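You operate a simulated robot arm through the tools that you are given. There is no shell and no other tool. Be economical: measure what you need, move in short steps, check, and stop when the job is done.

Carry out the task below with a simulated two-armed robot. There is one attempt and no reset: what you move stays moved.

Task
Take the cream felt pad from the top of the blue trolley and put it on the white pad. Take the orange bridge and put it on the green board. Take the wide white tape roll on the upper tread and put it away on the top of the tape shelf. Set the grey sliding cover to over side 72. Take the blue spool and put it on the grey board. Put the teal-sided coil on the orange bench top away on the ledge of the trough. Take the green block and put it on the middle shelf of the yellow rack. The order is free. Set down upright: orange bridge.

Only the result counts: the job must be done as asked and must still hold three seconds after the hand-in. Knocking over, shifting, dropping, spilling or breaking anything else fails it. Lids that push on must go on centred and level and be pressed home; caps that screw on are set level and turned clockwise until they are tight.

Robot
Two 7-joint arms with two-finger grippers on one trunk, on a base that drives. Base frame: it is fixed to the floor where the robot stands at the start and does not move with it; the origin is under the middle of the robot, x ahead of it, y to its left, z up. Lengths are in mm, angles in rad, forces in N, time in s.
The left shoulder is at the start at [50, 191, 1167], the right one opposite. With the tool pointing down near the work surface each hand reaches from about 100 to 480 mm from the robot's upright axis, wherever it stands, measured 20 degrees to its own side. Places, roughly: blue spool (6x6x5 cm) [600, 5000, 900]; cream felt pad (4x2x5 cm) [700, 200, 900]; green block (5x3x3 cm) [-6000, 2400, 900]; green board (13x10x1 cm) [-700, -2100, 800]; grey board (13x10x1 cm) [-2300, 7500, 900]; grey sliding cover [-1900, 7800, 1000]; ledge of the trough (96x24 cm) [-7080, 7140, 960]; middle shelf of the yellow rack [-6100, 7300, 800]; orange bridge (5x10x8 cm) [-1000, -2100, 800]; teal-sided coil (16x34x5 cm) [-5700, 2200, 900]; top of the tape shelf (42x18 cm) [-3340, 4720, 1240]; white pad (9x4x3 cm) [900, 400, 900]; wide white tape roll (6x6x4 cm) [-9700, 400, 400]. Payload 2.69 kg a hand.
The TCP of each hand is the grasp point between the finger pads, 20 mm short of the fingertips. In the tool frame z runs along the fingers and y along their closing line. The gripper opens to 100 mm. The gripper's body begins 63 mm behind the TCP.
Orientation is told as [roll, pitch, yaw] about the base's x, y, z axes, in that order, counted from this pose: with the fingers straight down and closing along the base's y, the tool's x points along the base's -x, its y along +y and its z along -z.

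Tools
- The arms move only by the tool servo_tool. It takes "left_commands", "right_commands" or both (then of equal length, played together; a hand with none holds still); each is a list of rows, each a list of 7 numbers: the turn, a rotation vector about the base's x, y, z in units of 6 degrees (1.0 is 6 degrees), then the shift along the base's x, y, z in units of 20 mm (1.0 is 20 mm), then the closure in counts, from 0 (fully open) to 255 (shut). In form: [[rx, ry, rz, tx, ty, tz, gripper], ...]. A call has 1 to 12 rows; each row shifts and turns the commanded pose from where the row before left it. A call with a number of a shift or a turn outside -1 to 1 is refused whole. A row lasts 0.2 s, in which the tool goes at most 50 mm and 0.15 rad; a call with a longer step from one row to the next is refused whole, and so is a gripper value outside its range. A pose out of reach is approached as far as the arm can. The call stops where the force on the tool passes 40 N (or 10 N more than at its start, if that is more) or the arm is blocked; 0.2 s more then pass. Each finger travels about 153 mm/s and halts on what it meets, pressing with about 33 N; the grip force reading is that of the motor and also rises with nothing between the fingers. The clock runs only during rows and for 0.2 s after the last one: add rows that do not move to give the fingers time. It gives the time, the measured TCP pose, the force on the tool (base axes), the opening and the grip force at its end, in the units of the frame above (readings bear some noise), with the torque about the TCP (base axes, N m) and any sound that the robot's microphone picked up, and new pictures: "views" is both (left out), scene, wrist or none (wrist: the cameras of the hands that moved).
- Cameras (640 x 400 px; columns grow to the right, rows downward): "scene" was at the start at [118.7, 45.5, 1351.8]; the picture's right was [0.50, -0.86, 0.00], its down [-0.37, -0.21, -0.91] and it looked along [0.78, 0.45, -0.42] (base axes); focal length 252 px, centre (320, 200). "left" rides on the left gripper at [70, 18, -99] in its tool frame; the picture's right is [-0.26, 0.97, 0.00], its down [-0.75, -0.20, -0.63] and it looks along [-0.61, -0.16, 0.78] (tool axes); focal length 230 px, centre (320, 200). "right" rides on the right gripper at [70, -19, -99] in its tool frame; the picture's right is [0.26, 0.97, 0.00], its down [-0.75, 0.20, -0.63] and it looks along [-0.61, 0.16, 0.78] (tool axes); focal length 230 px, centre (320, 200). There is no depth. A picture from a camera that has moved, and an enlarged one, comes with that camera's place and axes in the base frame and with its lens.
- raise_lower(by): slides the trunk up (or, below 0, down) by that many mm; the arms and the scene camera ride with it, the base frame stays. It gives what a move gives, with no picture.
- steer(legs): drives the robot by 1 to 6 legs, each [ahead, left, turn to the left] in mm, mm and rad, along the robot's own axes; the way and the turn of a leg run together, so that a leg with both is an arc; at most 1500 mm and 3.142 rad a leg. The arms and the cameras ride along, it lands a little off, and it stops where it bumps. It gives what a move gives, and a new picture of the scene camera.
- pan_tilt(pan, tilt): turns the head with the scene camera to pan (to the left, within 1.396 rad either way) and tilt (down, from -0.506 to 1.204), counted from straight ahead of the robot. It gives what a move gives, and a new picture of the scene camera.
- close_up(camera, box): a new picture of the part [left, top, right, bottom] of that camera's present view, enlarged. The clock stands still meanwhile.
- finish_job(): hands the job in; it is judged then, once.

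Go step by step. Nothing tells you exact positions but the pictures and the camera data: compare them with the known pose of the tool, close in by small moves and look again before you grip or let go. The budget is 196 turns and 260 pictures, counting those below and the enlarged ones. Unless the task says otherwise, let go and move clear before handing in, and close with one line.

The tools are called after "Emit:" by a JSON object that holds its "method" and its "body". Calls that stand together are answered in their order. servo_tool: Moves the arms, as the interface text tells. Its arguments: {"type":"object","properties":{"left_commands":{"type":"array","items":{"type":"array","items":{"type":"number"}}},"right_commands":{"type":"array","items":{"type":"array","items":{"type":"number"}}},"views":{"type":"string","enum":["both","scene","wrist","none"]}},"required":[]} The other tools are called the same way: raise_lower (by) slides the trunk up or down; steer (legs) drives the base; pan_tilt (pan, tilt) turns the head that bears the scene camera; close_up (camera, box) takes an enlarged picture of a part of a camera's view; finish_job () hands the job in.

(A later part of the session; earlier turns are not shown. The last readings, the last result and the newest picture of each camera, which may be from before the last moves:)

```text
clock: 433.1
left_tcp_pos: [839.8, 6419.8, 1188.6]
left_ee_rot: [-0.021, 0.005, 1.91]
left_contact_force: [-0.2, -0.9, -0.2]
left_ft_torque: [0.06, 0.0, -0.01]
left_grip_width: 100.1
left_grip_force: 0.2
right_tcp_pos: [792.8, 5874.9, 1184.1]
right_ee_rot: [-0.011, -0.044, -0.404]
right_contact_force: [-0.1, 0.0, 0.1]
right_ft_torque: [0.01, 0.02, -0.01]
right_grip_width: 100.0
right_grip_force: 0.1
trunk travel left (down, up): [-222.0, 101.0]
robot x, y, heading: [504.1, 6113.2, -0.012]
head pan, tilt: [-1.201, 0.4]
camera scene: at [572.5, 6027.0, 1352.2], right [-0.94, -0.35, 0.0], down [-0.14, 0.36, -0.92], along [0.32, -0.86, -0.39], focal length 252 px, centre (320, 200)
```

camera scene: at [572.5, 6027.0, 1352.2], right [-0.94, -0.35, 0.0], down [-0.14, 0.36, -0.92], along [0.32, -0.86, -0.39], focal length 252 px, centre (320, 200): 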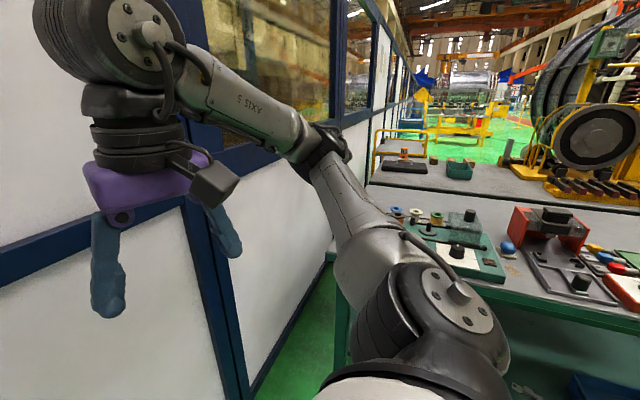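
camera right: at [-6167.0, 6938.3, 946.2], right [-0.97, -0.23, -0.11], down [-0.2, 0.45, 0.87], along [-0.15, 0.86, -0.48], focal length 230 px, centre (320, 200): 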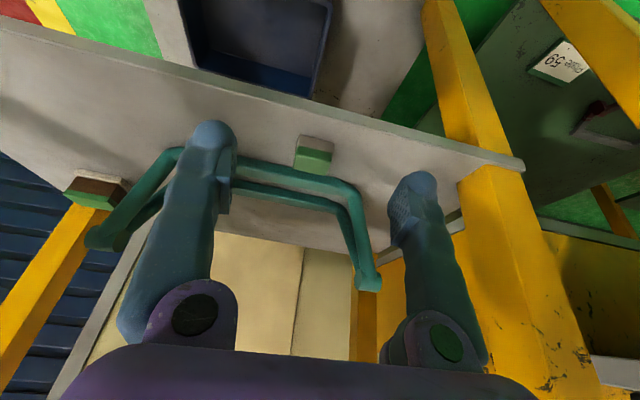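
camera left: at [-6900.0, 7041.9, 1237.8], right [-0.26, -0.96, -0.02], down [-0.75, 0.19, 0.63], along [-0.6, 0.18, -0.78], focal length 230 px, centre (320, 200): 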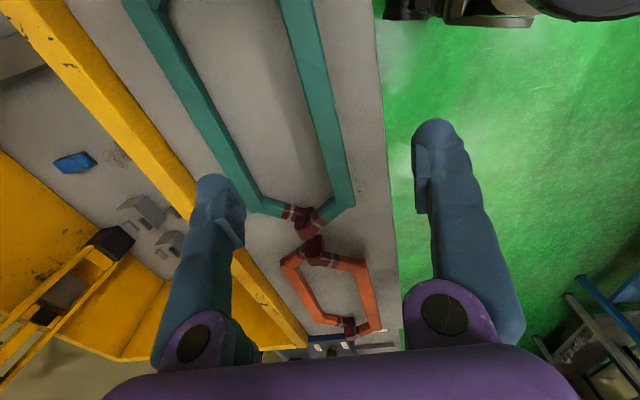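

The spools stand on a green board on this table. I turn to face south with the left shoulder leading, drive up, and unwind the left wrist meanwhile.

Emit:
{"method": "servo_tool", "body": {"left_commands": [[0, 0, -1, 0, 0, 0, 0], [0, 0, -1, 0, 0, 0, 0], [0, 0, -1, 0, 0, 0, 0], [0, 0, -1, 0, 0, 0, 0], [0, 0, -1, 0, 0, 0, 0], [0, 0, -1, 0, 0, 0, 0], [0, 0, -1, 0, 0, 0, 0], [0, 0, -1, 0, 0, 0, 0], [0, 0, -1, 0, 0, 0, 0], [0, 0, -1, 0, 0, 0, 0], [0, 0, -1, 0, 0, 0, 0], [0, 0, -1, 0, 0, 0, 0]], "views": "none"}}

Emit:
{"method": "steer", "body": {"legs": [[0, 0, -1.95], [330, 100, 0]]}}

Emit:
{"method": "pan_tilt", "body": {"pan": 0.45, "tilt": 0.55}}

```text
clock: 435.7
left_tcp_pos: [839.2, 6419.8, 1187.9]
left_ee_rot: [-0.021, 0.006, 0.65]
left_contact_force: [-0.4, 0.5, -1.1]
left_ft_torque: [0.01, 0.0, -0.02]
left_grip_width: 99.8
left_grip_force: 0.0
right_tcp_pos: [792.8, 5874.9, 1183.7]
right_ee_rot: [-0.013, -0.041, -0.402]
right_contact_force: [-0.1, -0.7, 0.3]
right_ft_torque: [0.01, -0.01, 0.0]
right_grip_width: 99.9
right_grip_force: 0.1
trunk travel left (down, up): [-222.0, 101.0]
robot x, y, heading: [502.9, 6116.1, -0.013]
head pan, tilt: [-1.201, 0.4]
```

```text
clock: 442.6
left_tcp_pos: [629.1, 5342.7, 1188.3]
left_ee_rot: [-0.021, 0.006, -1.291]
left_contact_force: [0.0, 0.6, 0.6]
left_ft_torque: [0.03, -0.01, 0.01]
left_grip_width: 100.1
left_grip_force: 0.1
right_tcp_pos: [139.2, 5583.5, 1183.7]
right_ee_rot: [-0.011, -0.041, -2.35]
right_contact_force: [0.0, -0.1, 0.4]
right_ft_torque: [0.01, -0.02, -0.02]
right_grip_width: 100.1
right_grip_force: 0.0
trunk travel left (down, up): [-222.0, 101.0]
robot x, y, heading: [466.1, 5766.9, -1.956]
head pan, tilt: [-1.201, 0.4]
camera scene: at [360.9, 5731.7, 1352.1], right [0.01, 1.0, 0.0], down [0.39, -0.01, -0.92], along [-0.92, 0.01, -0.39], focal length 252 px, centre (320, 200)
```

scene: 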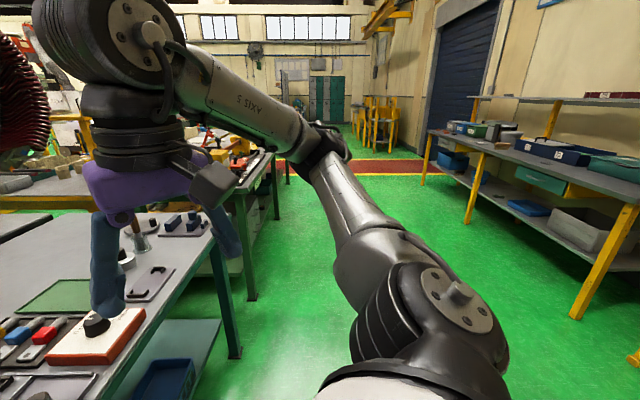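

```text
clock: 444.3
left_tcp_pos: [629.0, 5342.1, 1188.6]
left_ee_rot: [-0.02, 0.006, -1.29]
left_contact_force: [-0.2, 0.6, -0.3]
left_ft_torque: [-0.01, 0.02, -0.01]
left_grip_width: 99.8
left_grip_force: 0.0
right_tcp_pos: [138.9, 5585.4, 1184.1]
right_ee_rot: [-0.009, -0.045, -2.349]
right_contact_force: [0.3, 0.0, 0.1]
right_ft_torque: [-0.03, 0.01, 0.0]
right_grip_width: 100.0
right_grip_force: 0.1
trunk travel left (down, up): [-222.0, 101.0]
robot x, y, heading: [469.1, 5769.4, -1.953]
head pan, tilt: [0.45, 0.55]
camera scene: at [459.4, 5641.3, 1338.4], right [-1.0, -0.07, 0.0], down [-0.03, 0.52, -0.85], along [0.06, -0.85, -0.52], focal length 252 px, centre (320, 200)
```

scene: 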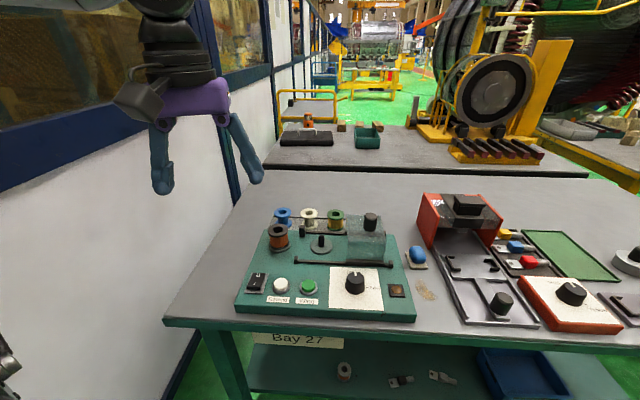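

Emit:
{"method": "close_up", "body": {"camera": "scene", "box": [230, 190, 430, 330]}}

```text
2.86 times, centred on (330, 260) of scene
camera zoom: at [459.4, 5641.3, 1338.4], right [-1.0, -0.07, 0.0], down [-0.03, 0.52, -0.85], along [0.06, -0.85, -0.52], focal length 721 px, centre (291, 29)
```

zoom: 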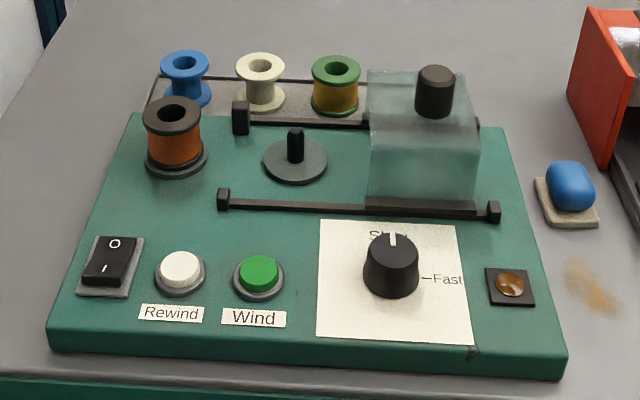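

The blue spool stands at about (623, 4992), top z≈895, next to a white one. I lower the trunk, drive in, and extend the left hand with a turned, slightly tilted wrist so the camera clears the brown bobbin.

Emit:
{"method": "raise_lower", "body": {"by": -200}}

Emit:
{"method": "steer", "body": {"legs": [[62, 0, 0]]}}

Emit:
{"method": "servo_tool", "body": {"left_commands": [[-0.2, -0.135, 0.25, 0.05, -1, 0, 0], [-0.2, -0.135, 0.25, 0.05, -1, 0, 0], [-0.2, -0.135, 0.25, 0.05, -1, 0, 0], [-0.2, -0.135, 0.25, 0.05, -1, 0, 0], [-0.2, -0.135, 0.25, 0.05, -1, 0, 0], [-0.2, -0.135, 0.25, 0.05, -1, 0, 0], [-0.2, -0.135, 0.25, 0.05, -1, 0, 0], [-0.2, -0.135, 0.25, 0.05, -1, 0, 0], [-0.2, -0.135, 0.25, 0.05, -1, 0, 0], [-0.2, -0.135, 0.25, 0.05, -1, 0, 0], [-0.2, -0.135, 0.25, 0.05, -1, 0, 0], [-0.2, -0.135, 0.25, 0.05, -1, 0, 0]], "views": "both"}}

```text
clock: 446.5
left_tcp_pos: [629.1, 5342.7, 989.2]
left_ee_rot: [-0.02, 0.005, -1.29]
left_contact_force: [-0.1, 0.4, 0.8]
left_ft_torque: [-0.01, -0.01, 0.01]
left_grip_width: 100.1
left_grip_force: 0.0
right_tcp_pos: [139.1, 5584.6, 983.7]
right_ee_rot: [-0.011, -0.045, -2.347]
right_contact_force: [-0.3, 0.1, 0.5]
right_ft_torque: [-0.01, 0.01, -0.02]
right_grip_width: 99.8
right_grip_force: 0.0
trunk travel left (down, up): [-22.0, 301.0]
robot x, y, heading: [468.6, 5768.0, -1.952]
head pan, tilt: [0.45, 0.55]
```

```text
clock: 447.5
left_tcp_pos: [603.5, 5283.7, 987.6]
left_ee_rot: [-0.022, 0.005, -1.29]
left_contact_force: [0.7, -0.8, 0.4]
left_ft_torque: [-0.03, -0.01, 0.01]
left_grip_width: 100.2
left_grip_force: 0.1
right_tcp_pos: [115.3, 5526.2, 983.7]
right_ee_rot: [-0.01, -0.043, -2.349]
right_contact_force: [-0.4, 0.8, 0.0]
right_ft_torque: [0.01, 0.0, 0.05]
right_grip_width: 100.2
right_grip_force: 0.1
trunk travel left (down, up): [-22.0, 301.0]
robot x, y, heading: [445.3, 5709.0, -1.952]
head pan, tilt: [0.45, 0.55]
camera scene: at [435.6, 5582.6, 1138.3], right [-1.0, -0.07, 0.0], down [-0.03, 0.52, -0.85], along [0.06, -0.85, -0.52], focal length 252 px, centre (320, 200)
```

scene: 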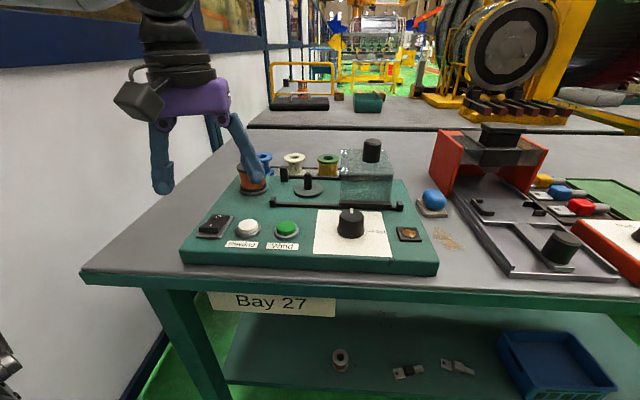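

```text
clock: 450.1
left_tcp_pos: [617.5, 5045.1, 989.2]
left_ee_rot: [0.025, -0.294, -0.982]
left_contact_force: [0.1, 0.0, -0.2]
left_ft_torque: [0.0, -0.03, 0.02]
left_grip_width: 100.1
left_grip_force: 0.1
right_tcp_pos: [117.5, 5526.3, 984.6]
right_ee_rot: [-0.01, -0.044, -2.349]
right_contact_force: [-0.1, 0.4, 0.2]
right_ft_torque: [-0.01, 0.0, 0.0]
right_grip_width: 100.0
right_grip_force: 0.1
trunk travel left (down, up): [-22.0, 301.0]
robot x, y, heading: [441.5, 5712.3, -1.958]
head pan, tilt: [0.45, 0.55]
camera scene: at [435.8, 5582.8, 1138.4], right [-1.0, -0.07, 0.0], down [-0.03, 0.52, -0.85], along [0.06, -0.85, -0.52], focal length 252 px, centre (320, 200)
camera left: at [578.9, 5132.8, 1063.7], right [0.94, 0.34, 0.1], down [0.12, -0.57, 0.81], along [0.33, -0.75, -0.57], focal length 230 px, centre (320, 200)
```

scene: 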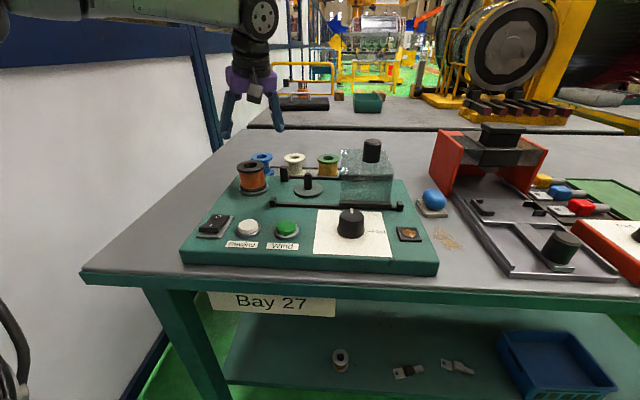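
left: 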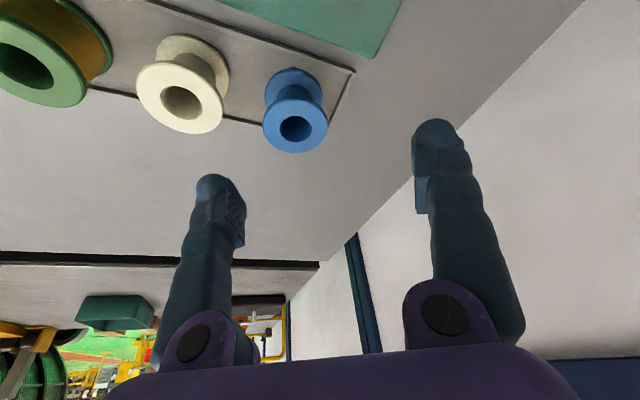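

Triangulating puts the blue spool's top at about (613, 5027, 915). I align and descend around its top flange.

Emit:
{"method": "servo_tool", "body": {"left_commands": [[0, 0, 0, -0.22, -0.9, -0.5, 30], [0, 0, 0, 0, 0, -0.8, 30], [0, 0, 0, 0, 0, -0.8, 30], [0, 0, 0, 0, 0, -0.6, 30], [0, 0, 0, 0, 0, 0, 30]], "views": "both"}}

```text
clock: 451.3
left_tcp_pos: [612.4, 5026.9, 934.3]
left_ee_rot: [0.028, -0.294, -0.984]
left_contact_force: [0.4, -0.8, -0.4]
left_ft_torque: [-0.01, -0.01, 0.0]
left_grip_width: 88.2
left_grip_force: 0.1
right_tcp_pos: [116.2, 5526.5, 984.1]
right_ee_rot: [-0.01, -0.045, -2.351]
right_contact_force: [1.2, -0.4, 0.5]
right_ft_torque: [0.01, 0.01, 0.01]
right_grip_width: 100.2
right_grip_force: 0.0
trunk travel left (down, up): [-22.0, 301.0]
robot x, y, heading: [448.0, 5709.7, -1.957]
head pan, tilt: [0.45, 0.55]
camera scene: at [435.8, 5583.0, 1138.4], right [-1.0, -0.07, 0.0], down [-0.03, 0.52, -0.85], along [0.06, -0.85, -0.52], focal length 252 px, centre (320, 200)
camera left: at [573.6, 5115.2, 1009.4], right [0.94, 0.34, 0.1], down [0.12, -0.57, 0.81], along [0.33, -0.75, -0.57], focal length 230 px, centre (320, 200)
```

scene: 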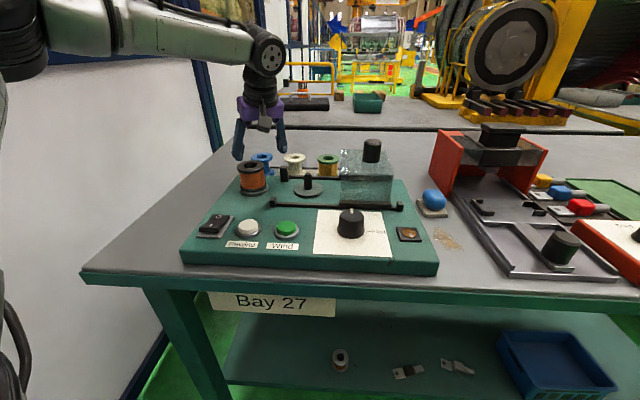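
left: 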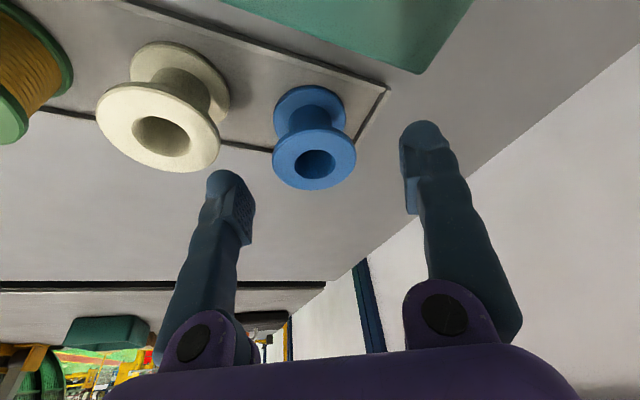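

Emit:
{"method": "servo_tool", "body": {"left_commands": [[0, 0, 0, 0, 0, -0.7, 38], [0, 0, 0, 0, 0, -0.7, 38], [0, 0, 0, 0, 0, 0, 38]], "views": "wrist"}}

```text
clock: 452.1
left_tcp_pos: [612.9, 5026.8, 905.3]
left_ee_rot: [0.027, -0.293, -0.981]
left_contact_force: [-0.1, -0.2, 0.4]
left_ft_torque: [0.01, -0.03, 0.0]
left_grip_width: 84.8
left_grip_force: 0.0
right_tcp_pos: [116.2, 5525.7, 985.1]
right_ee_rot: [-0.012, -0.044, -2.35]
right_contact_force: [0.5, -0.1, 0.8]
right_ft_torque: [0.03, -0.03, 0.0]
right_grip_width: 100.1
right_grip_force: 0.1
trunk travel left (down, up): [-22.0, 301.0]
robot x, y, heading: [440.9, 5710.5, -1.956]
head pan, tilt: [0.45, 0.55]
camera left: at [574.7, 5115.0, 981.2], right [0.94, 0.34, 0.1], down [0.12, -0.57, 0.81], along [0.33, -0.75, -0.57], focal length 230 px, centre (320, 200)
```

left: 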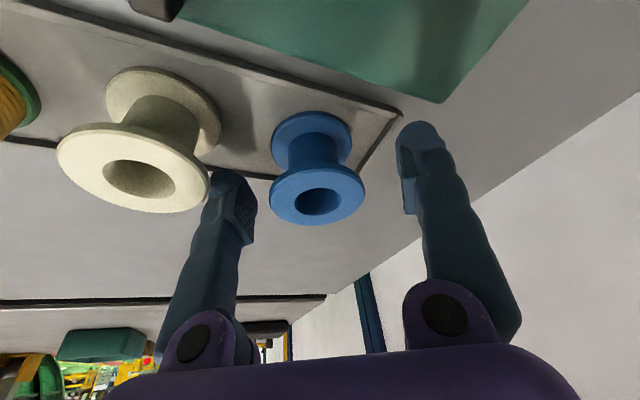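

Emit:
{"method": "servo_tool", "body": {"left_commands": [[0, 0, 0, 0, 0, 0, 80], [0, 0, 0, 0, 0, -0.2, 110], [0, 0, 0, 0, 0, -0.1, 120], [0, 0, 0, 0, 0, 0, 255], [0, 0, 0, 0, 0, 0, 255], [0, 0, 0, 0, 0, 0, 255], [0, 0, 0, 0, 0, 0.5, 255], [0, 0, 0, 0, 0, 1, 255], [0, 0, 0, 0, 0, 1, 255], [0, 0, 0, 0, 0, 1, 255]], "views": "both"}}

```text
clock: 454.3
left_tcp_pos: [613.3, 5028.1, 969.1]
left_ee_rot: [0.025, -0.293, -0.982]
left_contact_force: [-0.1, -0.3, -0.5]
left_ft_torque: [0.04, 0.01, 0.0]
left_grip_width: 50.5
left_grip_force: 33.1
right_tcp_pos: [116.3, 5526.9, 984.8]
right_ee_rot: [-0.012, -0.044, -2.35]
right_contact_force: [0.3, 0.4, 0.8]
right_ft_torque: [0.0, -0.05, 0.03]
right_grip_width: 99.9
right_grip_force: 0.2
trunk travel left (down, up): [-22.0, 301.0]
robot x, y, heading: [447.2, 5710.9, -1.957]
head pan, tilt: [0.45, 0.55]
camera scene: at [435.8, 5583.1, 1138.4], right [-1.0, -0.07, 0.0], down [-0.03, 0.52, -0.85], along [0.06, -0.85, -0.52], focal length 252 px, centre (320, 200)
camera left: at [575.0, 5114.9, 1045.2], right [0.94, 0.34, 0.1], down [0.12, -0.57, 0.81], along [0.33, -0.75, -0.57], focal length 230 px, centre (320, 200)
```

scene: 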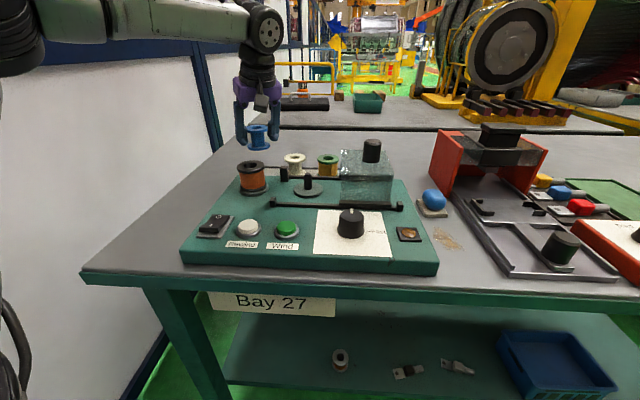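
left: 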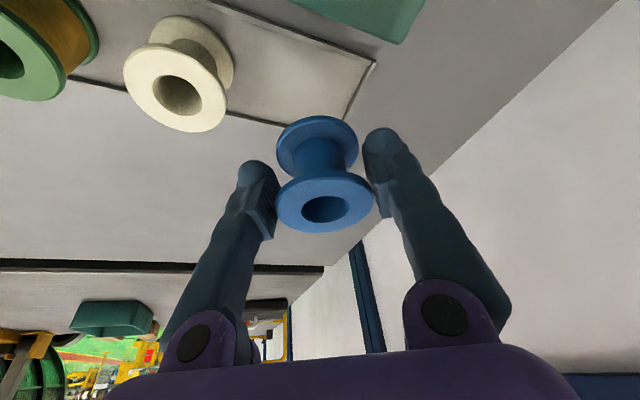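

The spool is held. I retract it, back off and drive west to the grey board's table.

Emit:
{"method": "servo_tool", "body": {"left_commands": [[0, 0, 0, -0.1, 1, 0.6, 255], [0, 0, 0, -0.1, 1, 0.6, 255], [0, 0, 0, -0.1, 1, 0.6, 255], [0, 0, 0, -0.1, 1, 0.6, 255], [0, 0, 0, -0.1, 1, 0.6, 255], [0, 0, 0, -0.1, 1, 0.6, 255], [0, 0, 0, -0.1, 1, 0, 255], [0, 0, 0, -0.1, 1, 0, 255], [0, 0, 0, -0.1, 1, 0, 255], [0, 0, 0, -0.1, 1, 0, 255]], "views": "none"}}

Emit:
{"method": "raise_lower", "body": {"by": 180}}

Emit:
{"method": "steer", "body": {"legs": [[-430, 0, 0], [0, 0, -1.185], [1500, 0, 0], [1050, 0, 0], [0, 0, -1.57]]}}

Emit:
{"method": "pan_tilt", "body": {"pan": 0.0, "tilt": 0.35}}

```text
clock: 456.5
left_tcp_pos: [592.7, 5226.9, 1041.9]
left_ee_rot: [0.026, -0.294, -0.981]
left_contact_force: [-0.5, -0.7, -1.1]
left_ft_torque: [-0.02, 0.01, 0.03]
left_grip_width: 50.6
left_grip_force: 32.6
right_tcp_pos: [115.7, 5525.2, 985.1]
right_ee_rot: [-0.01, -0.042, -2.35]
right_contact_force: [-0.2, -0.6, 0.4]
right_ft_torque: [0.01, -0.03, 0.02]
right_grip_width: 100.1
right_grip_force: 0.1
trunk travel left (down, up): [-22.0, 301.0]
robot x, y, heading: [447.3, 5713.7, -1.955]
head pan, tilt: [0.45, 0.55]
```

```text
clock: 458.5
left_tcp_pos: [593.5, 5227.7, 1223.7]
left_ee_rot: [0.026, -0.294, -0.982]
left_contact_force: [0.6, 0.1, -0.2]
left_ft_torque: [0.0, -0.02, -0.03]
left_grip_width: 50.8
left_grip_force: 33.6
right_tcp_pos: [117.0, 5526.8, 1164.3]
right_ee_rot: [-0.012, -0.041, -2.35]
right_contact_force: [0.1, -0.4, -0.3]
right_ft_torque: [-0.01, 0.01, -0.02]
right_grip_width: 99.9
right_grip_force: 0.0
trunk travel left (down, up): [-202.0, 121.0]
robot x, y, heading: [445.1, 5713.6, -1.954]
head pan, tilt: [0.45, 0.55]
```

```text
clock: 479.9
left_tcp_pos: [-2248.9, 6581.3, 1222.3]
left_ee_rot: [0.024, -0.294, 2.509]
left_contact_force: [0.0, -0.1, -0.7]
left_ft_torque: [0.0, -0.02, 0.01]
left_grip_width: 50.4
left_grip_force: 33.1
right_tcp_pos: [-1698.6, 6462.9, 1164.3]
right_ee_rot: [-0.01, -0.045, 1.141]
right_contact_force: [-0.4, 0.2, -0.4]
right_ft_torque: [-0.02, -0.01, 0.05]
right_grip_width: 100.0
right_grip_force: 0.0
trunk travel left (down, up): [-202.0, 121.0]
robot x, y, heading: [-1946.5, 6175.1, 1.534]
head pan, tilt: [0.45, 0.55]
camera scene: at [-1981.3, 6299.2, 1318.4], right [0.92, 0.4, 0.0], down [0.21, -0.48, -0.85], along [-0.34, 0.78, -0.52], focal length 252 px, centre (320, 200)
```

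scene: 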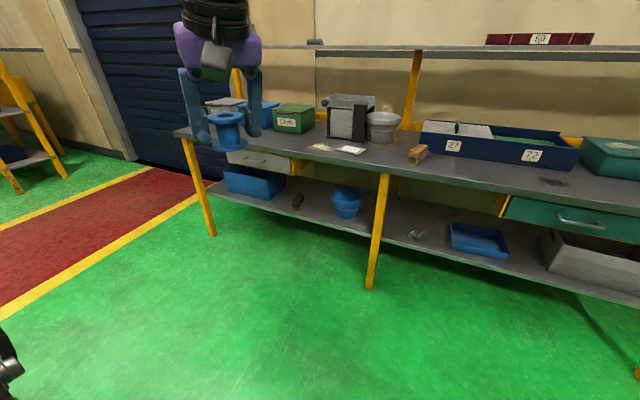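

```text
clock: 480.8
left_tcp_pos: [-2248.8, 6582.3, 1221.5]
left_ee_rot: [0.026, -0.294, 2.511]
left_contact_force: [-0.7, -0.2, -0.7]
left_ft_torque: [-0.01, 0.0, 0.02]
left_grip_width: 50.4
left_grip_force: 33.5
right_tcp_pos: [-1697.5, 6461.9, 1164.2]
right_ee_rot: [-0.011, -0.044, 1.14]
right_contact_force: [0.4, -0.3, 0.3]
right_ft_torque: [0.01, -0.01, 0.02]
right_grip_width: 100.1
right_grip_force: 0.1
trunk travel left (down, up): [-202.0, 121.0]
robot x, y, heading: [-1948.1, 6177.0, 1.534]
head pan, tilt: [0.0, 0.351]
camera scene: at [-1942.0, 6310.1, 1336.6], right [1.0, -0.03, 0.0], down [-0.01, -0.34, -0.94], along [0.03, 0.94, -0.34], focal length 252 px, centre (320, 200)
```

scene: 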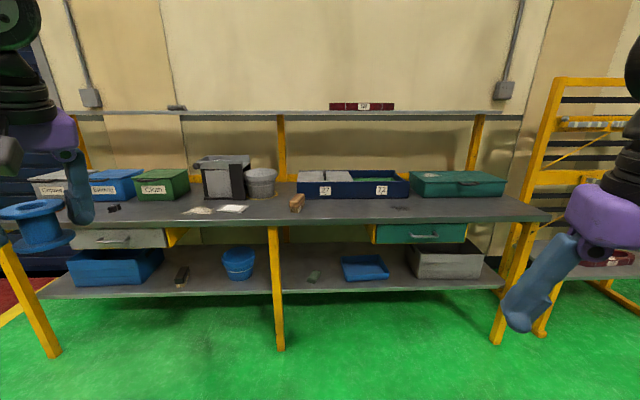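

I see the blue box with sides labelled 27 and 72, with the grey cover over 27. I zoom in.

Emit:
{"method": "close_up", "body": {"camera": "scene", "box": [160, 140, 440, 240]}}

```text
2.29 times, centred on (300, 190) of scene
camera zoom: at [-1942.0, 6310.1, 1336.6], right [1.0, -0.03, 0.0], down [-0.01, -0.34, -0.94], along [0.03, 0.94, -0.34], focal length 577 px, centre (366, 223)
```

zoom: 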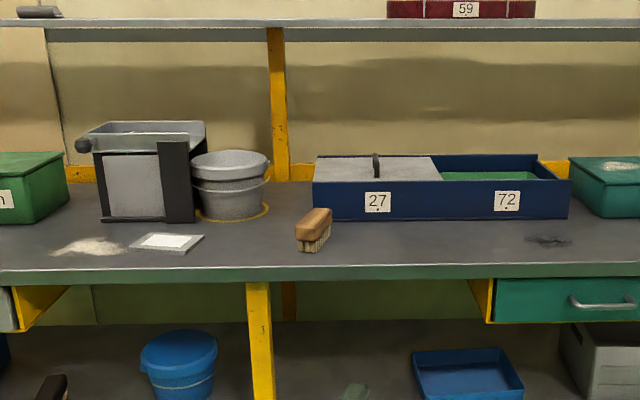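

The grey board is at about (−2340, 7484) and the cover's handle near (−1871, 7750, 975). I move in for the spool placement with the left arm.

Emit:
{"method": "raise_lower", "body": {"by": -150}}

Emit:
{"method": "steer", "body": {"legs": [[0, 0, -0.31], [690, 475, 0]]}}

Emit:
{"method": "servo_tool", "body": {"left_commands": [[0, 0, 0, 0, 0, 0, 255]], "views": "wrist"}}

```text
clock: 482.6
left_tcp_pos: [-2250.4, 6582.0, 1073.4]
left_ee_rot: [0.028, -0.295, 2.51]
left_contact_force: [0.3, 0.6, -0.6]
left_ft_torque: [0.03, -0.02, -0.02]
left_grip_width: 50.4
left_grip_force: 33.0
right_tcp_pos: [-1698.7, 6463.7, 1014.1]
right_ee_rot: [-0.011, -0.042, 1.141]
right_contact_force: [-0.7, -0.3, 0.2]
right_ft_torque: [0.03, 0.04, -0.04]
right_grip_width: 100.1
right_grip_force: 0.1
trunk travel left (down, up): [-52.0, 271.0]
robot x, y, heading: [-1946.1, 6177.7, 1.537]
head pan, tilt: [0.0, 0.351]
```

```text
clock: 488.3
left_tcp_pos: [-2313.4, 7476.0, 1072.0]
left_ee_rot: [0.026, -0.293, 2.194]
left_contact_force: [0.4, 0.6, -1.7]
left_ft_torque: [0.02, -0.03, 0.02]
left_grip_width: 50.7
left_grip_force: 32.5
right_tcp_pos: [-1828.1, 7193.5, 1014.2]
right_ee_rot: [-0.011, -0.045, 0.825]
right_contact_force: [0.4, 0.1, -0.5]
right_ft_torque: [-0.04, -0.02, 0.0]
right_grip_width: 100.0
right_grip_force: 0.0
trunk travel left (down, up): [-52.0, 271.0]
robot x, y, heading: [-2152.2, 6997.7, 1.217]
head pan, tilt: [0.0, 0.351]
camera scene: at [-2106.7, 7122.8, 1186.7], right [0.94, -0.35, 0.0], down [-0.12, -0.32, -0.94], along [0.32, 0.88, -0.34], focal length 252 px, centre (320, 200)
```

scene: 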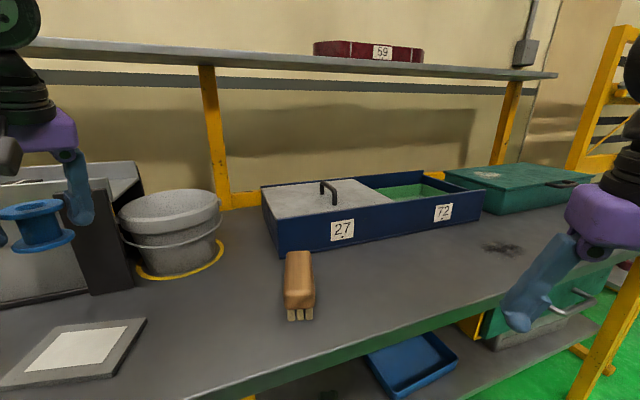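

```text
clock: 488.7
left_tcp_pos: [-2314.6, 7476.9, 1072.3]
left_ee_rot: [0.028, -0.293, 2.192]
left_contact_force: [0.3, 0.1, -0.9]
left_ft_torque: [0.0, 0.03, -0.04]
left_grip_width: 50.6
left_grip_force: 33.0
right_tcp_pos: [-1828.0, 7192.4, 1014.0]
right_ee_rot: [-0.01, -0.044, 0.826]
right_contact_force: [0.2, 0.5, 0.6]
right_ft_torque: [0.0, -0.02, -0.03]
right_grip_width: 99.7
right_grip_force: 0.1
trunk travel left (down, up): [-52.0, 271.0]
robot x, y, heading: [-2152.6, 6998.1, 1.219]
head pan, tilt: [0.0, 0.351]
camera left: at [-2270.9, 7389.7, 1147.8], right [-0.92, -0.37, 0.1], down [-0.14, 0.56, 0.81], along [-0.36, 0.74, -0.57], focal length 230 px, centre (320, 200)
```

left: 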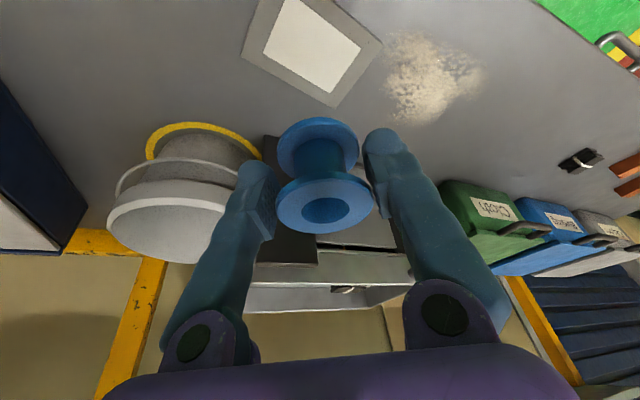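

The board's centre is about (−2331, 7489), top z≈870. I lower the spool above it.

Emit:
{"method": "servo_tool", "body": {"left_commands": [[0, 0, 0, -0.4, 0.3, -0.9, 255], [0, 0, 0, -0.4, 0.3, -0.9, 255], [0, 0, 0, 0, 0, -0.9, 255], [0, 0, 0, 0, 0, -0.9, 255], [0, 0, 0, 0, 0, -0.9, 255], [0, 0, 0, 0, 0, -0.9, 255], [0, 0, 0, 0, 0, -0.9, 255], [0, 0, 0, 0, 0, -0.9, 255], [0, 0, 0, 0, 0, 0, 255]], "views": "both"}}

```text
clock: 490.7
left_tcp_pos: [-2329.3, 7489.1, 928.7]
left_ee_rot: [0.026, -0.295, 2.192]
left_contact_force: [0.0, -0.5, -0.1]
left_ft_torque: [0.0, 0.05, -0.02]
left_grip_width: 50.6
left_grip_force: 32.9
right_tcp_pos: [-1828.3, 7192.8, 1014.9]
right_ee_rot: [-0.012, -0.043, 0.825]
right_contact_force: [0.4, 0.1, 0.3]
right_ft_torque: [-0.01, 0.0, -0.02]
right_grip_width: 100.0
right_grip_force: 0.0
trunk travel left (down, up): [-52.0, 271.0]
robot x, y, heading: [-2150.8, 6999.9, 1.218]
head pan, tilt: [0.0, 0.351]
camera scene: at [-2106.6, 7122.6, 1186.7], right [0.94, -0.35, 0.0], down [-0.12, -0.32, -0.94], along [0.32, 0.88, -0.34], focal length 252 px, centre (320, 200)
camera left: at [-2285.7, 7402.4, 1004.8], right [-0.92, -0.37, 0.1], down [-0.14, 0.56, 0.81], along [-0.36, 0.74, -0.57], focal length 230 px, centre (320, 200)
```

scene: 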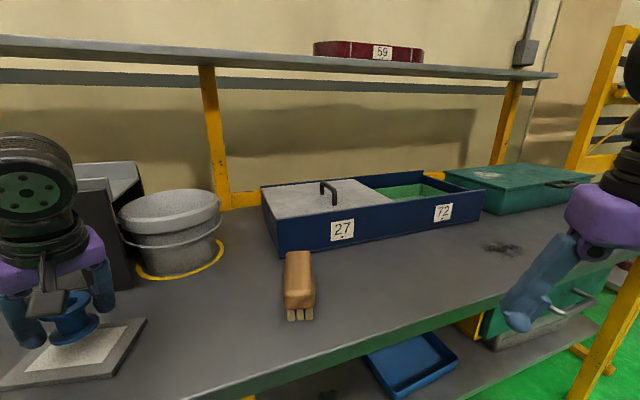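
left: 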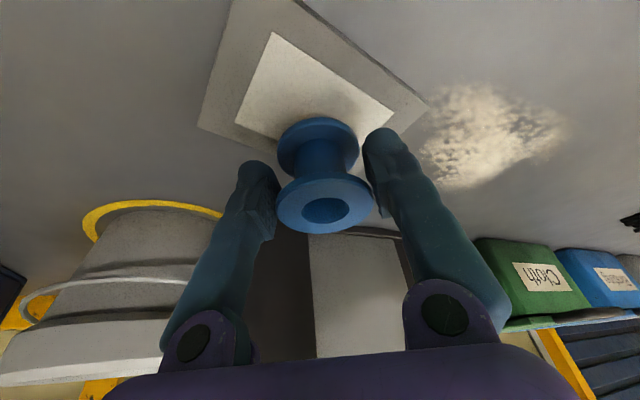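

Emit:
{"method": "servo_tool", "body": {"left_commands": [[0, 0, 0, 0, 0, -0.5, 255], [0, 0, 0, 0, 0, -0.4, 255], [0, 0, 0, 0, 0, 0, 255]], "views": "none"}}

Emit:
{"method": "servo_tool", "body": {"left_commands": [[0, 0, 0, 0, 0, -0.2, 255], [0, 0, 0, 0, 0, 0, 255]], "views": "none"}}

Emit:
{"method": "servo_tool", "body": {"left_commands": [[0, 0, 0, 0, 0, -0.15, 255], [0, 0, 0, 0, 0, 0, 255]], "views": "wrist"}}

```text
clock: 491.5
left_tcp_pos: [-2329.0, 7489.9, 912.0]
left_ee_rot: [0.026, -0.294, 2.192]
left_contact_force: [-0.1, 0.6, -0.7]
left_ft_torque: [-0.02, 0.01, -0.01]
left_grip_width: 50.7
left_grip_force: 33.0
right_tcp_pos: [-1826.8, 7192.8, 1015.0]
right_ee_rot: [-0.012, -0.043, 0.824]
right_contact_force: [0.4, -0.1, 0.0]
right_ft_torque: [-0.02, -0.01, 0.02]
right_grip_width: 100.1
right_grip_force: 0.1
trunk travel left (down, up): [-52.0, 271.0]
robot x, y, heading: [-2151.4, 6996.2, 1.22]
head pan, tilt: [0.0, 0.351]
```

```text
clock: 492.1
left_tcp_pos: [-2330.4, 7489.6, 906.8]
left_ee_rot: [0.025, -0.293, 2.192]
left_contact_force: [-0.2, 0.3, 0.5]
left_ft_torque: [-0.01, -0.01, -0.01]
left_grip_width: 50.6
left_grip_force: 33.0
right_tcp_pos: [-1827.7, 7192.8, 1014.3]
right_ee_rot: [-0.011, -0.044, 0.826]
right_contact_force: [1.2, -0.1, 0.2]
right_ft_torque: [0.01, -0.01, -0.02]
right_grip_width: 99.9
right_grip_force: 0.0
trunk travel left (down, up): [-52.0, 271.0]
robot x, y, heading: [-2152.2, 6998.5, 1.222]
head pan, tilt: [0.0, 0.351]
```

```text
clock: 492.7
left_tcp_pos: [-2329.0, 7489.6, 904.3]
left_ee_rot: [0.024, -0.297, 2.194]
left_contact_force: [-1.8, 0.5, 10.9]
left_ft_torque: [0.16, -0.11, 0.0]
left_grip_width: 50.6
left_grip_force: 33.0
right_tcp_pos: [-1828.3, 7191.7, 1014.4]
right_ee_rot: [-0.011, -0.045, 0.827]
right_contact_force: [0.6, 0.0, -0.5]
right_ft_torque: [-0.03, 0.02, 0.03]
right_grip_width: 99.9
right_grip_force: 0.0
trunk travel left (down, up): [-52.0, 271.0]
robot x, y, heading: [-2152.2, 6999.6, 1.218]
head pan, tilt: [0.0, 0.351]
camera left: at [-2286.2, 7401.8, 980.2], right [-0.92, -0.37, 0.1], down [-0.14, 0.56, 0.82], along [-0.36, 0.74, -0.57], focal length 230 px, centre (320, 200)
```

left: 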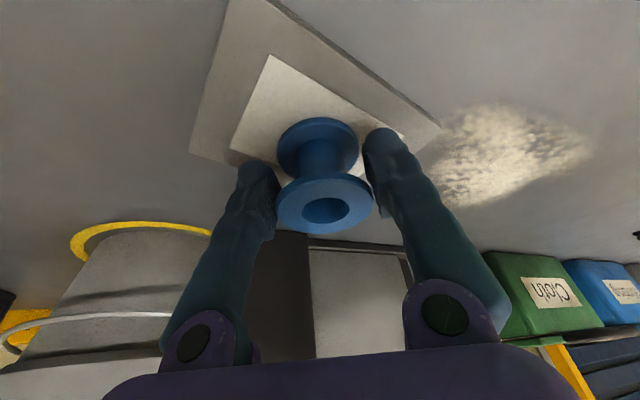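

On the board. I release and lift away.

Emit:
{"method": "servo_tool", "body": {"left_commands": [[0, 0, 0, 0, 0, 0.05, 125], [0, 0, 0, 0, 0, 0.05, 110], [0, 0, 0, 0, 0, 0.05, 80], [0, 0, 0, 0, 0, 0, 20], [0, 0, 0, 0, 0, 0, 0], [0, 0, 0, 0, 0, 1, 0], [0, 0, 0, 0, 0, 1, 0], [0, 0, 0, 0, 0, 1, 0], [0, 0, 0, 0, 0, 1, 0], [0, 0, 0, 0, 0, 1, 0], [0, 0, 0, 0, 0, 1, 0], [0, 0, 0, 0, 0, 1, 0]], "views": "both"}}

```text
clock: 495.3
left_tcp_pos: [-2330.8, 7487.4, 1045.9]
left_ee_rot: [0.026, -0.292, 2.192]
left_contact_force: [0.0, 0.0, -0.6]
left_ft_torque: [0.0, 0.0, 0.0]
left_grip_width: 100.0
left_grip_force: 0.0
right_tcp_pos: [-1828.0, 7191.1, 1014.4]
right_ee_rot: [-0.011, -0.044, 0.825]
right_contact_force: [-0.4, -0.6, -0.9]
right_ft_torque: [-0.02, -0.03, 0.0]
right_grip_width: 100.1
right_grip_force: 0.0
trunk travel left (down, up): [-52.0, 271.0]
robot x, y, heading: [-2152.6, 6996.7, 1.215]
head pan, tilt: [0.0, 0.351]
camera scene: at [-2106.6, 7122.5, 1186.7], right [0.94, -0.35, 0.0], down [-0.12, -0.32, -0.94], along [0.32, 0.88, -0.34], focal length 252 px, centre (320, 200)
camera left: at [-2287.1, 7400.0, 1121.9], right [-0.92, -0.37, 0.1], down [-0.14, 0.56, 0.81], along [-0.35, 0.74, -0.57], focal length 230 px, centre (320, 200)
```

scene: 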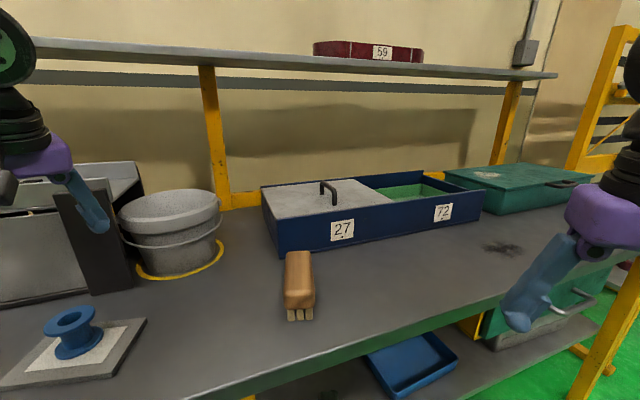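
left: 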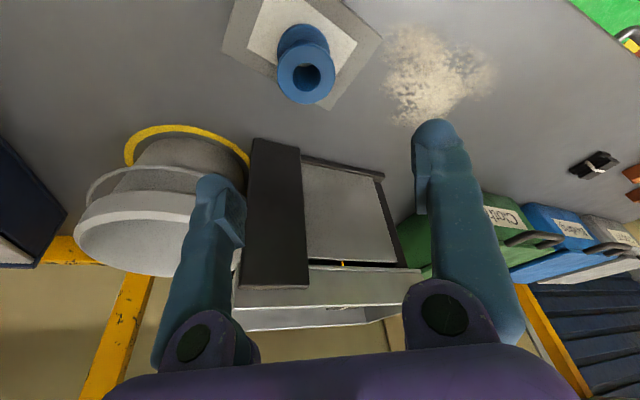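

The spool stands on the grey board. Next the sliding cover: I shift right so the left shoulder faces the box.

Emit:
{"method": "steer", "body": {"legs": [[215, -563, 0]]}}

Emit:
{"method": "pan_tilt", "body": {"pan": 0.4, "tilt": 0.4}}

```text
clock: 500.7
left_tcp_pos: [-1730.3, 7498.1, 1045.8]
left_ee_rot: [0.026, -0.292, 2.201]
left_contact_force: [0.3, -0.1, 0.4]
left_ft_torque: [0.01, 0.05, 0.03]
left_grip_width: 99.9
left_grip_force: 0.2
right_tcp_pos: [-1223.6, 7207.0, 1014.5]
right_ee_rot: [-0.011, -0.045, 0.831]
right_contact_force: [0.2, 0.5, 0.0]
right_ft_torque: [-0.01, -0.01, 0.0]
right_grip_width: 100.2
right_grip_force: 0.1
trunk travel left (down, up): [-52.0, 271.0]
robot x, y, heading: [-1547.9, 7010.7, 1.226]
head pan, tilt: [0.0, 0.351]
camera scene: at [-1502.6, 7134.2, 1186.7], right [0.94, -0.34, 0.0], down [-0.12, -0.32, -0.94], along [0.32, 0.88, -0.34], focal length 252 px, centre (320, 200)
```

scene: 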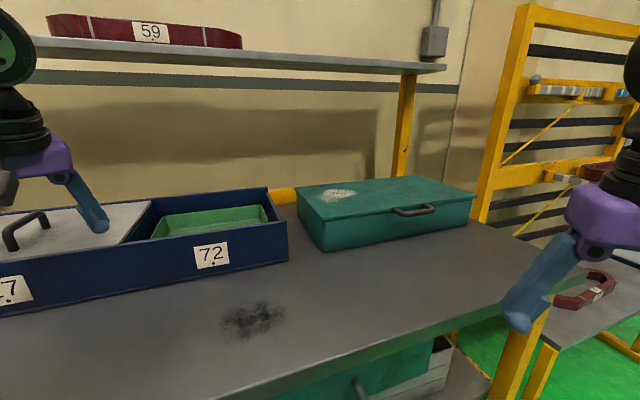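

```text
clock: 501.6
left_tcp_pos: [-1729.1, 7497.2, 1045.9]
left_ee_rot: [0.026, -0.294, 2.198]
left_contact_force: [0.4, 0.3, 0.0]
left_ft_torque: [0.03, 0.01, -0.02]
left_grip_width: 100.0
left_grip_force: 0.0
right_tcp_pos: [-1223.4, 7206.5, 1014.5]
right_ee_rot: [-0.012, -0.043, 0.83]
right_contact_force: [0.5, -0.2, 0.7]
right_ft_torque: [-0.02, 0.02, 0.0]
right_grip_width: 100.0
right_grip_force: 0.1
trunk travel left (down, up): [-52.0, 271.0]
robot x, y, heading: [-1545.9, 7008.8, 1.222]
head pan, tilt: [0.4, 0.4]
camera scene: at [-1539.2, 7139.1, 1182.2], right [1.0, 0.05, 0.0], down [0.02, -0.39, -0.92], along [-0.05, 0.92, -0.39], focal length 252 px, centre (320, 200)
```

scene: 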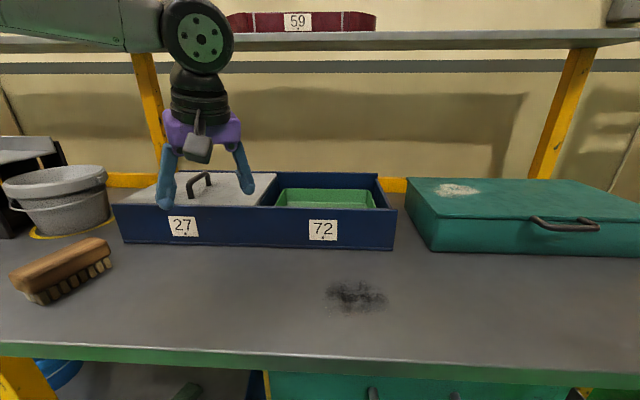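

The handle arch is at x≈−1858, y 7670–7718, top z≈1005. I orient the left hand forward-tilted with fingers closing along x and approach it.

Emit:
{"method": "servo_tool", "body": {"left_commands": [[0, 0, -1, -0.54, 0.4, 0.1, 0], [0, 0, -1, -0.54, 0.4, 0.1, 0], [0, 0, -1, -0.54, 0.4, 0.1, 0], [0, 0, -1, -0.54, 0.4, 0.1, 0], [0, 0, -1, -0.54, 0.4, 0.1, 0], [0, 0, -1, -0.54, 0.4, 0.1, 0], [1, 0, 0, -0.54, 0.4, 0, 0], [1, 0, 0, -0.54, 0.4, 0, 80], [1, 0, 0, -0.54, 0.4, 0, 120], [0.9, 0, 0, -0.54, 0.4, 0, 120], [0, 0, 0, -0.54, 0.5, 0, 120], [0, 0, 0, -0.5, 0.5, 0, 120]], "views": "both"}}

```text
clock: 504.2
left_tcp_pos: [-1856.9, 7598.0, 1058.6]
left_ee_rot: [0.027, -0.703, 1.568]
left_contact_force: [-1.0, -0.2, 0.3]
left_ft_torque: [0.01, 0.01, -0.01]
left_grip_width: 53.2
left_grip_force: 0.1
right_tcp_pos: [-1224.1, 7204.6, 1015.6]
right_ee_rot: [-0.011, -0.043, 0.83]
right_contact_force: [-0.6, -1.1, -0.5]
right_ft_torque: [-0.01, 0.0, -0.01]
right_grip_width: 99.8
right_grip_force: 0.1
trunk travel left (down, up): [-52.0, 271.0]
robot x, y, heading: [-1550.8, 7008.6, 1.226]
head pan, tilt: [0.4, 0.4]
camera scene: at [-1539.4, 7139.2, 1182.1], right [1.0, 0.05, 0.0], down [0.02, -0.39, -0.92], along [-0.05, 0.92, -0.39], focal length 252 px, centre (320, 200)
camera left: at [-1872.5, 7480.3, 1089.9], right [-0.97, 0.18, 0.19], down [0.22, 0.17, 0.96], along [0.14, 0.97, -0.2], focal length 230 px, centre (320, 200)
```

scene: 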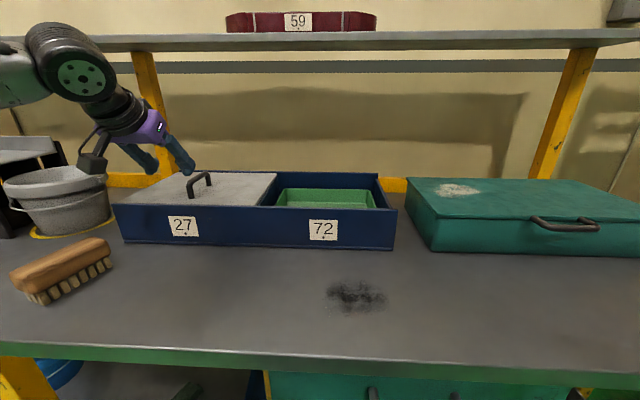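
left: 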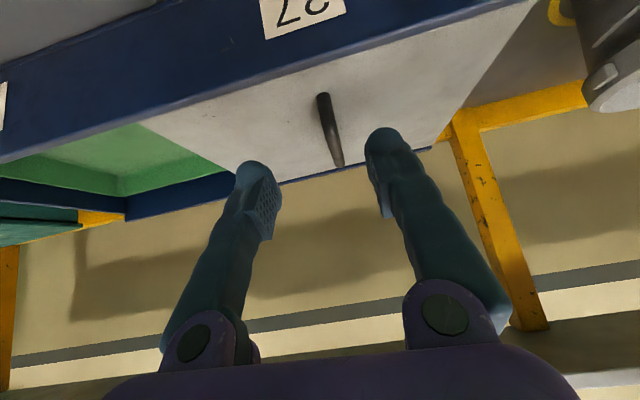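

Emit:
{"method": "servo_tool", "body": {"left_commands": [[0, 0, 0, -0.1, 0.9, -0.3, 120], [0, 0, 0, -0.1, 0.9, -0.5, 120], [0, 0, 0, -0.1, 0.9, -0.6, 120], [0, 0, 0, -0.1, 0.9, -0.7, 120], [0, 0, 0, 0, 0.9, -0.7, 120], [0, 0, 0, 0, 0.3, -0.6, 120], [0, 0, 0, 0, 0, 0, 120]], "views": "both"}}

```text
clock: 505.8
left_tcp_pos: [-1865.3, 7693.9, 990.7]
left_ee_rot: [0.028, -0.702, 1.569]
left_contact_force: [0.1, 0.1, 0.1]
left_ft_torque: [-0.01, 0.02, -0.02]
left_grip_width: 52.8
left_grip_force: 0.1
right_tcp_pos: [-1225.4, 7207.0, 1014.7]
right_ee_rot: [-0.011, -0.043, 0.831]
right_contact_force: [0.1, -0.5, -0.1]
right_ft_torque: [-0.01, -0.01, 0.02]
right_grip_width: 100.0
right_grip_force: 0.2
trunk travel left (down, up): [-52.0, 271.0]
robot x, y, heading: [-1549.2, 7007.8, 1.223]
head pan, tilt: [0.4, 0.4]
camera scene: at [-1539.2, 7139.1, 1182.2], right [1.0, 0.05, 0.0], down [0.02, -0.39, -0.92], along [-0.05, 0.92, -0.39], focal length 252 px, centre (320, 200)
camera left: at [-1881.0, 7576.6, 1021.5], right [-0.97, 0.18, 0.19], down [0.22, 0.17, 0.96], along [0.14, 0.97, -0.2], focal length 230 px, centre (320, 200)
```

scene: 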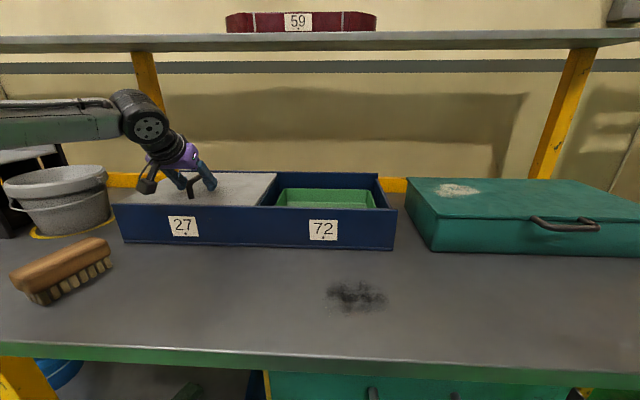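
left: 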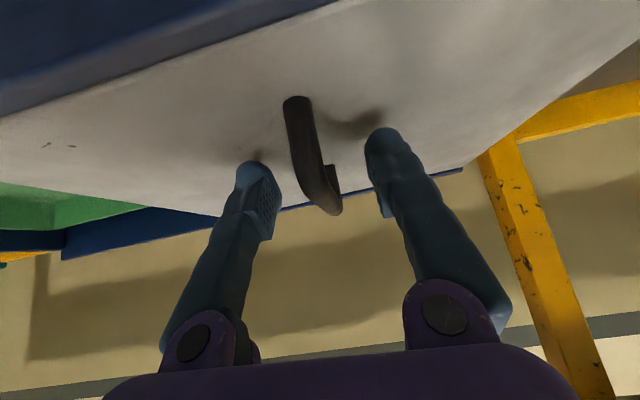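

The fingers straddle the handle. I close to a loose fit and push the cover to the right.

Emit:
{"method": "servo_tool", "body": {"left_commands": [[0, 0, 0, 0, 0, 0, 200], [0, 0, 0, 0, 0, 0, 200], [0, 0, 0, 0.5, 0, 0, 200], [0, 0, 0, 0.8, 0, 0, 200], [0, 0, 0, 0.8, 0, 0, 200], [0, 0, 0, 0.8, 0, 0, 200], [0, 0, 0, 0.8, 0, 0, 200], [0, 0, 0, 0.8, 0, 0, 200], [0, 0, 0, 0.8, 0, 0, 200], [0, 0, 0, 0.8, 0, 0, 200], [0, 0, 0, 0.8, 0, 0, 200], [0, 0, 0, 0.8, 0, 0, 200]], "views": "scene"}}

```text
clock: 508.4
left_tcp_pos: [-1713.3, 7693.7, 990.9]
left_ee_rot: [0.026, -0.702, 1.572]
left_contact_force: [0.2, 0.3, -2.1]
left_ft_torque: [-0.09, -0.04, 0.01]
left_grip_width: 21.7
left_grip_force: 0.3
right_tcp_pos: [-1223.4, 7207.4, 1014.6]
right_ee_rot: [-0.01, -0.044, 0.83]
right_contact_force: [0.0, 0.2, -0.2]
right_ft_torque: [0.0, 0.02, -0.01]
right_grip_width: 100.2
right_grip_force: 0.1
trunk travel left (down, up): [-52.0, 271.0]
robot x, y, heading: [-1550.2, 7011.0, 1.229]
head pan, tilt: [0.4, 0.4]
camera scene: at [-1539.0, 7139.2, 1182.1], right [1.0, 0.05, 0.0], down [0.02, -0.39, -0.92], along [-0.05, 0.92, -0.39], focal length 252 px, centre (320, 200)
```

scene: 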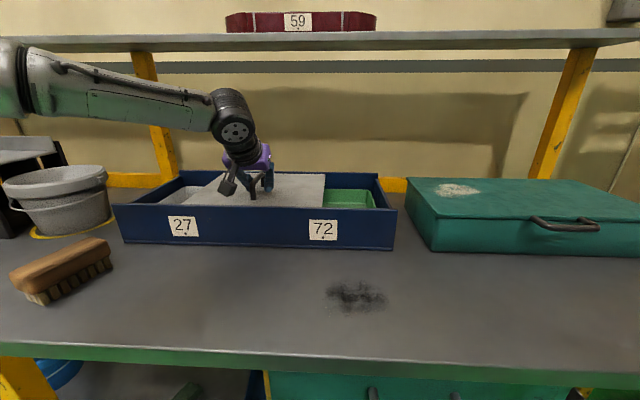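

The cover slides freely. I continue to the right until it meets its end.

Emit:
{"method": "servo_tool", "body": {"left_commands": [[0, 0, 0, 0.8, 0, 0, 200], [0, 0, 0, 0.8, 0, 0, 200], [0, 0, 0, 0.8, 0, 0, 200], [0, 0, 0, 0.8, 0, 0, 200], [0, 0, 0, 0.8, 0, 0, 200], [0, 0, 0, 0.8, 0, 0, 200], [0, 0, 0, 0.8, 0, 0, 200], [0, 0, 0, 0.6, 0, 0, 200], [0, 0, 0, 0.4, 0, 0, 200], [0, 0, 0, 0.3, 0, 0, 200]], "views": "scene"}}

```text
clock: 510.6
left_tcp_pos: [-1573.4, 7694.1, 990.7]
left_ee_rot: [0.026, -0.702, 1.571]
left_contact_force: [-1.4, 0.5, -1.6]
left_ft_torque: [-0.02, -0.06, 0.0]
left_grip_width: 22.6
left_grip_force: 0.6
right_tcp_pos: [-1224.9, 7206.6, 1014.7]
right_ee_rot: [-0.009, -0.043, 0.83]
right_contact_force: [-0.1, -0.4, -0.1]
right_ft_torque: [-0.04, 0.0, -0.01]
right_grip_width: 100.1
right_grip_force: 0.0
trunk travel left (down, up): [-52.0, 271.0]
robot x, y, heading: [-1547.7, 7008.4, 1.232]
head pan, tilt: [0.4, 0.4]
camera scene: at [-1539.3, 7139.3, 1182.1], right [1.0, 0.05, 0.0], down [0.02, -0.39, -0.92], along [-0.05, 0.92, -0.39], focal length 252 px, centre (320, 200)
```

scene: 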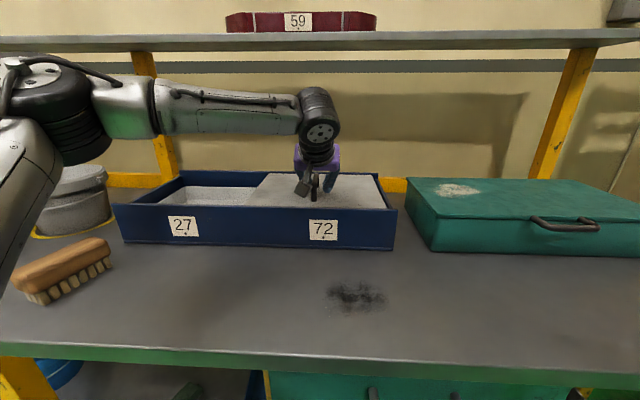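

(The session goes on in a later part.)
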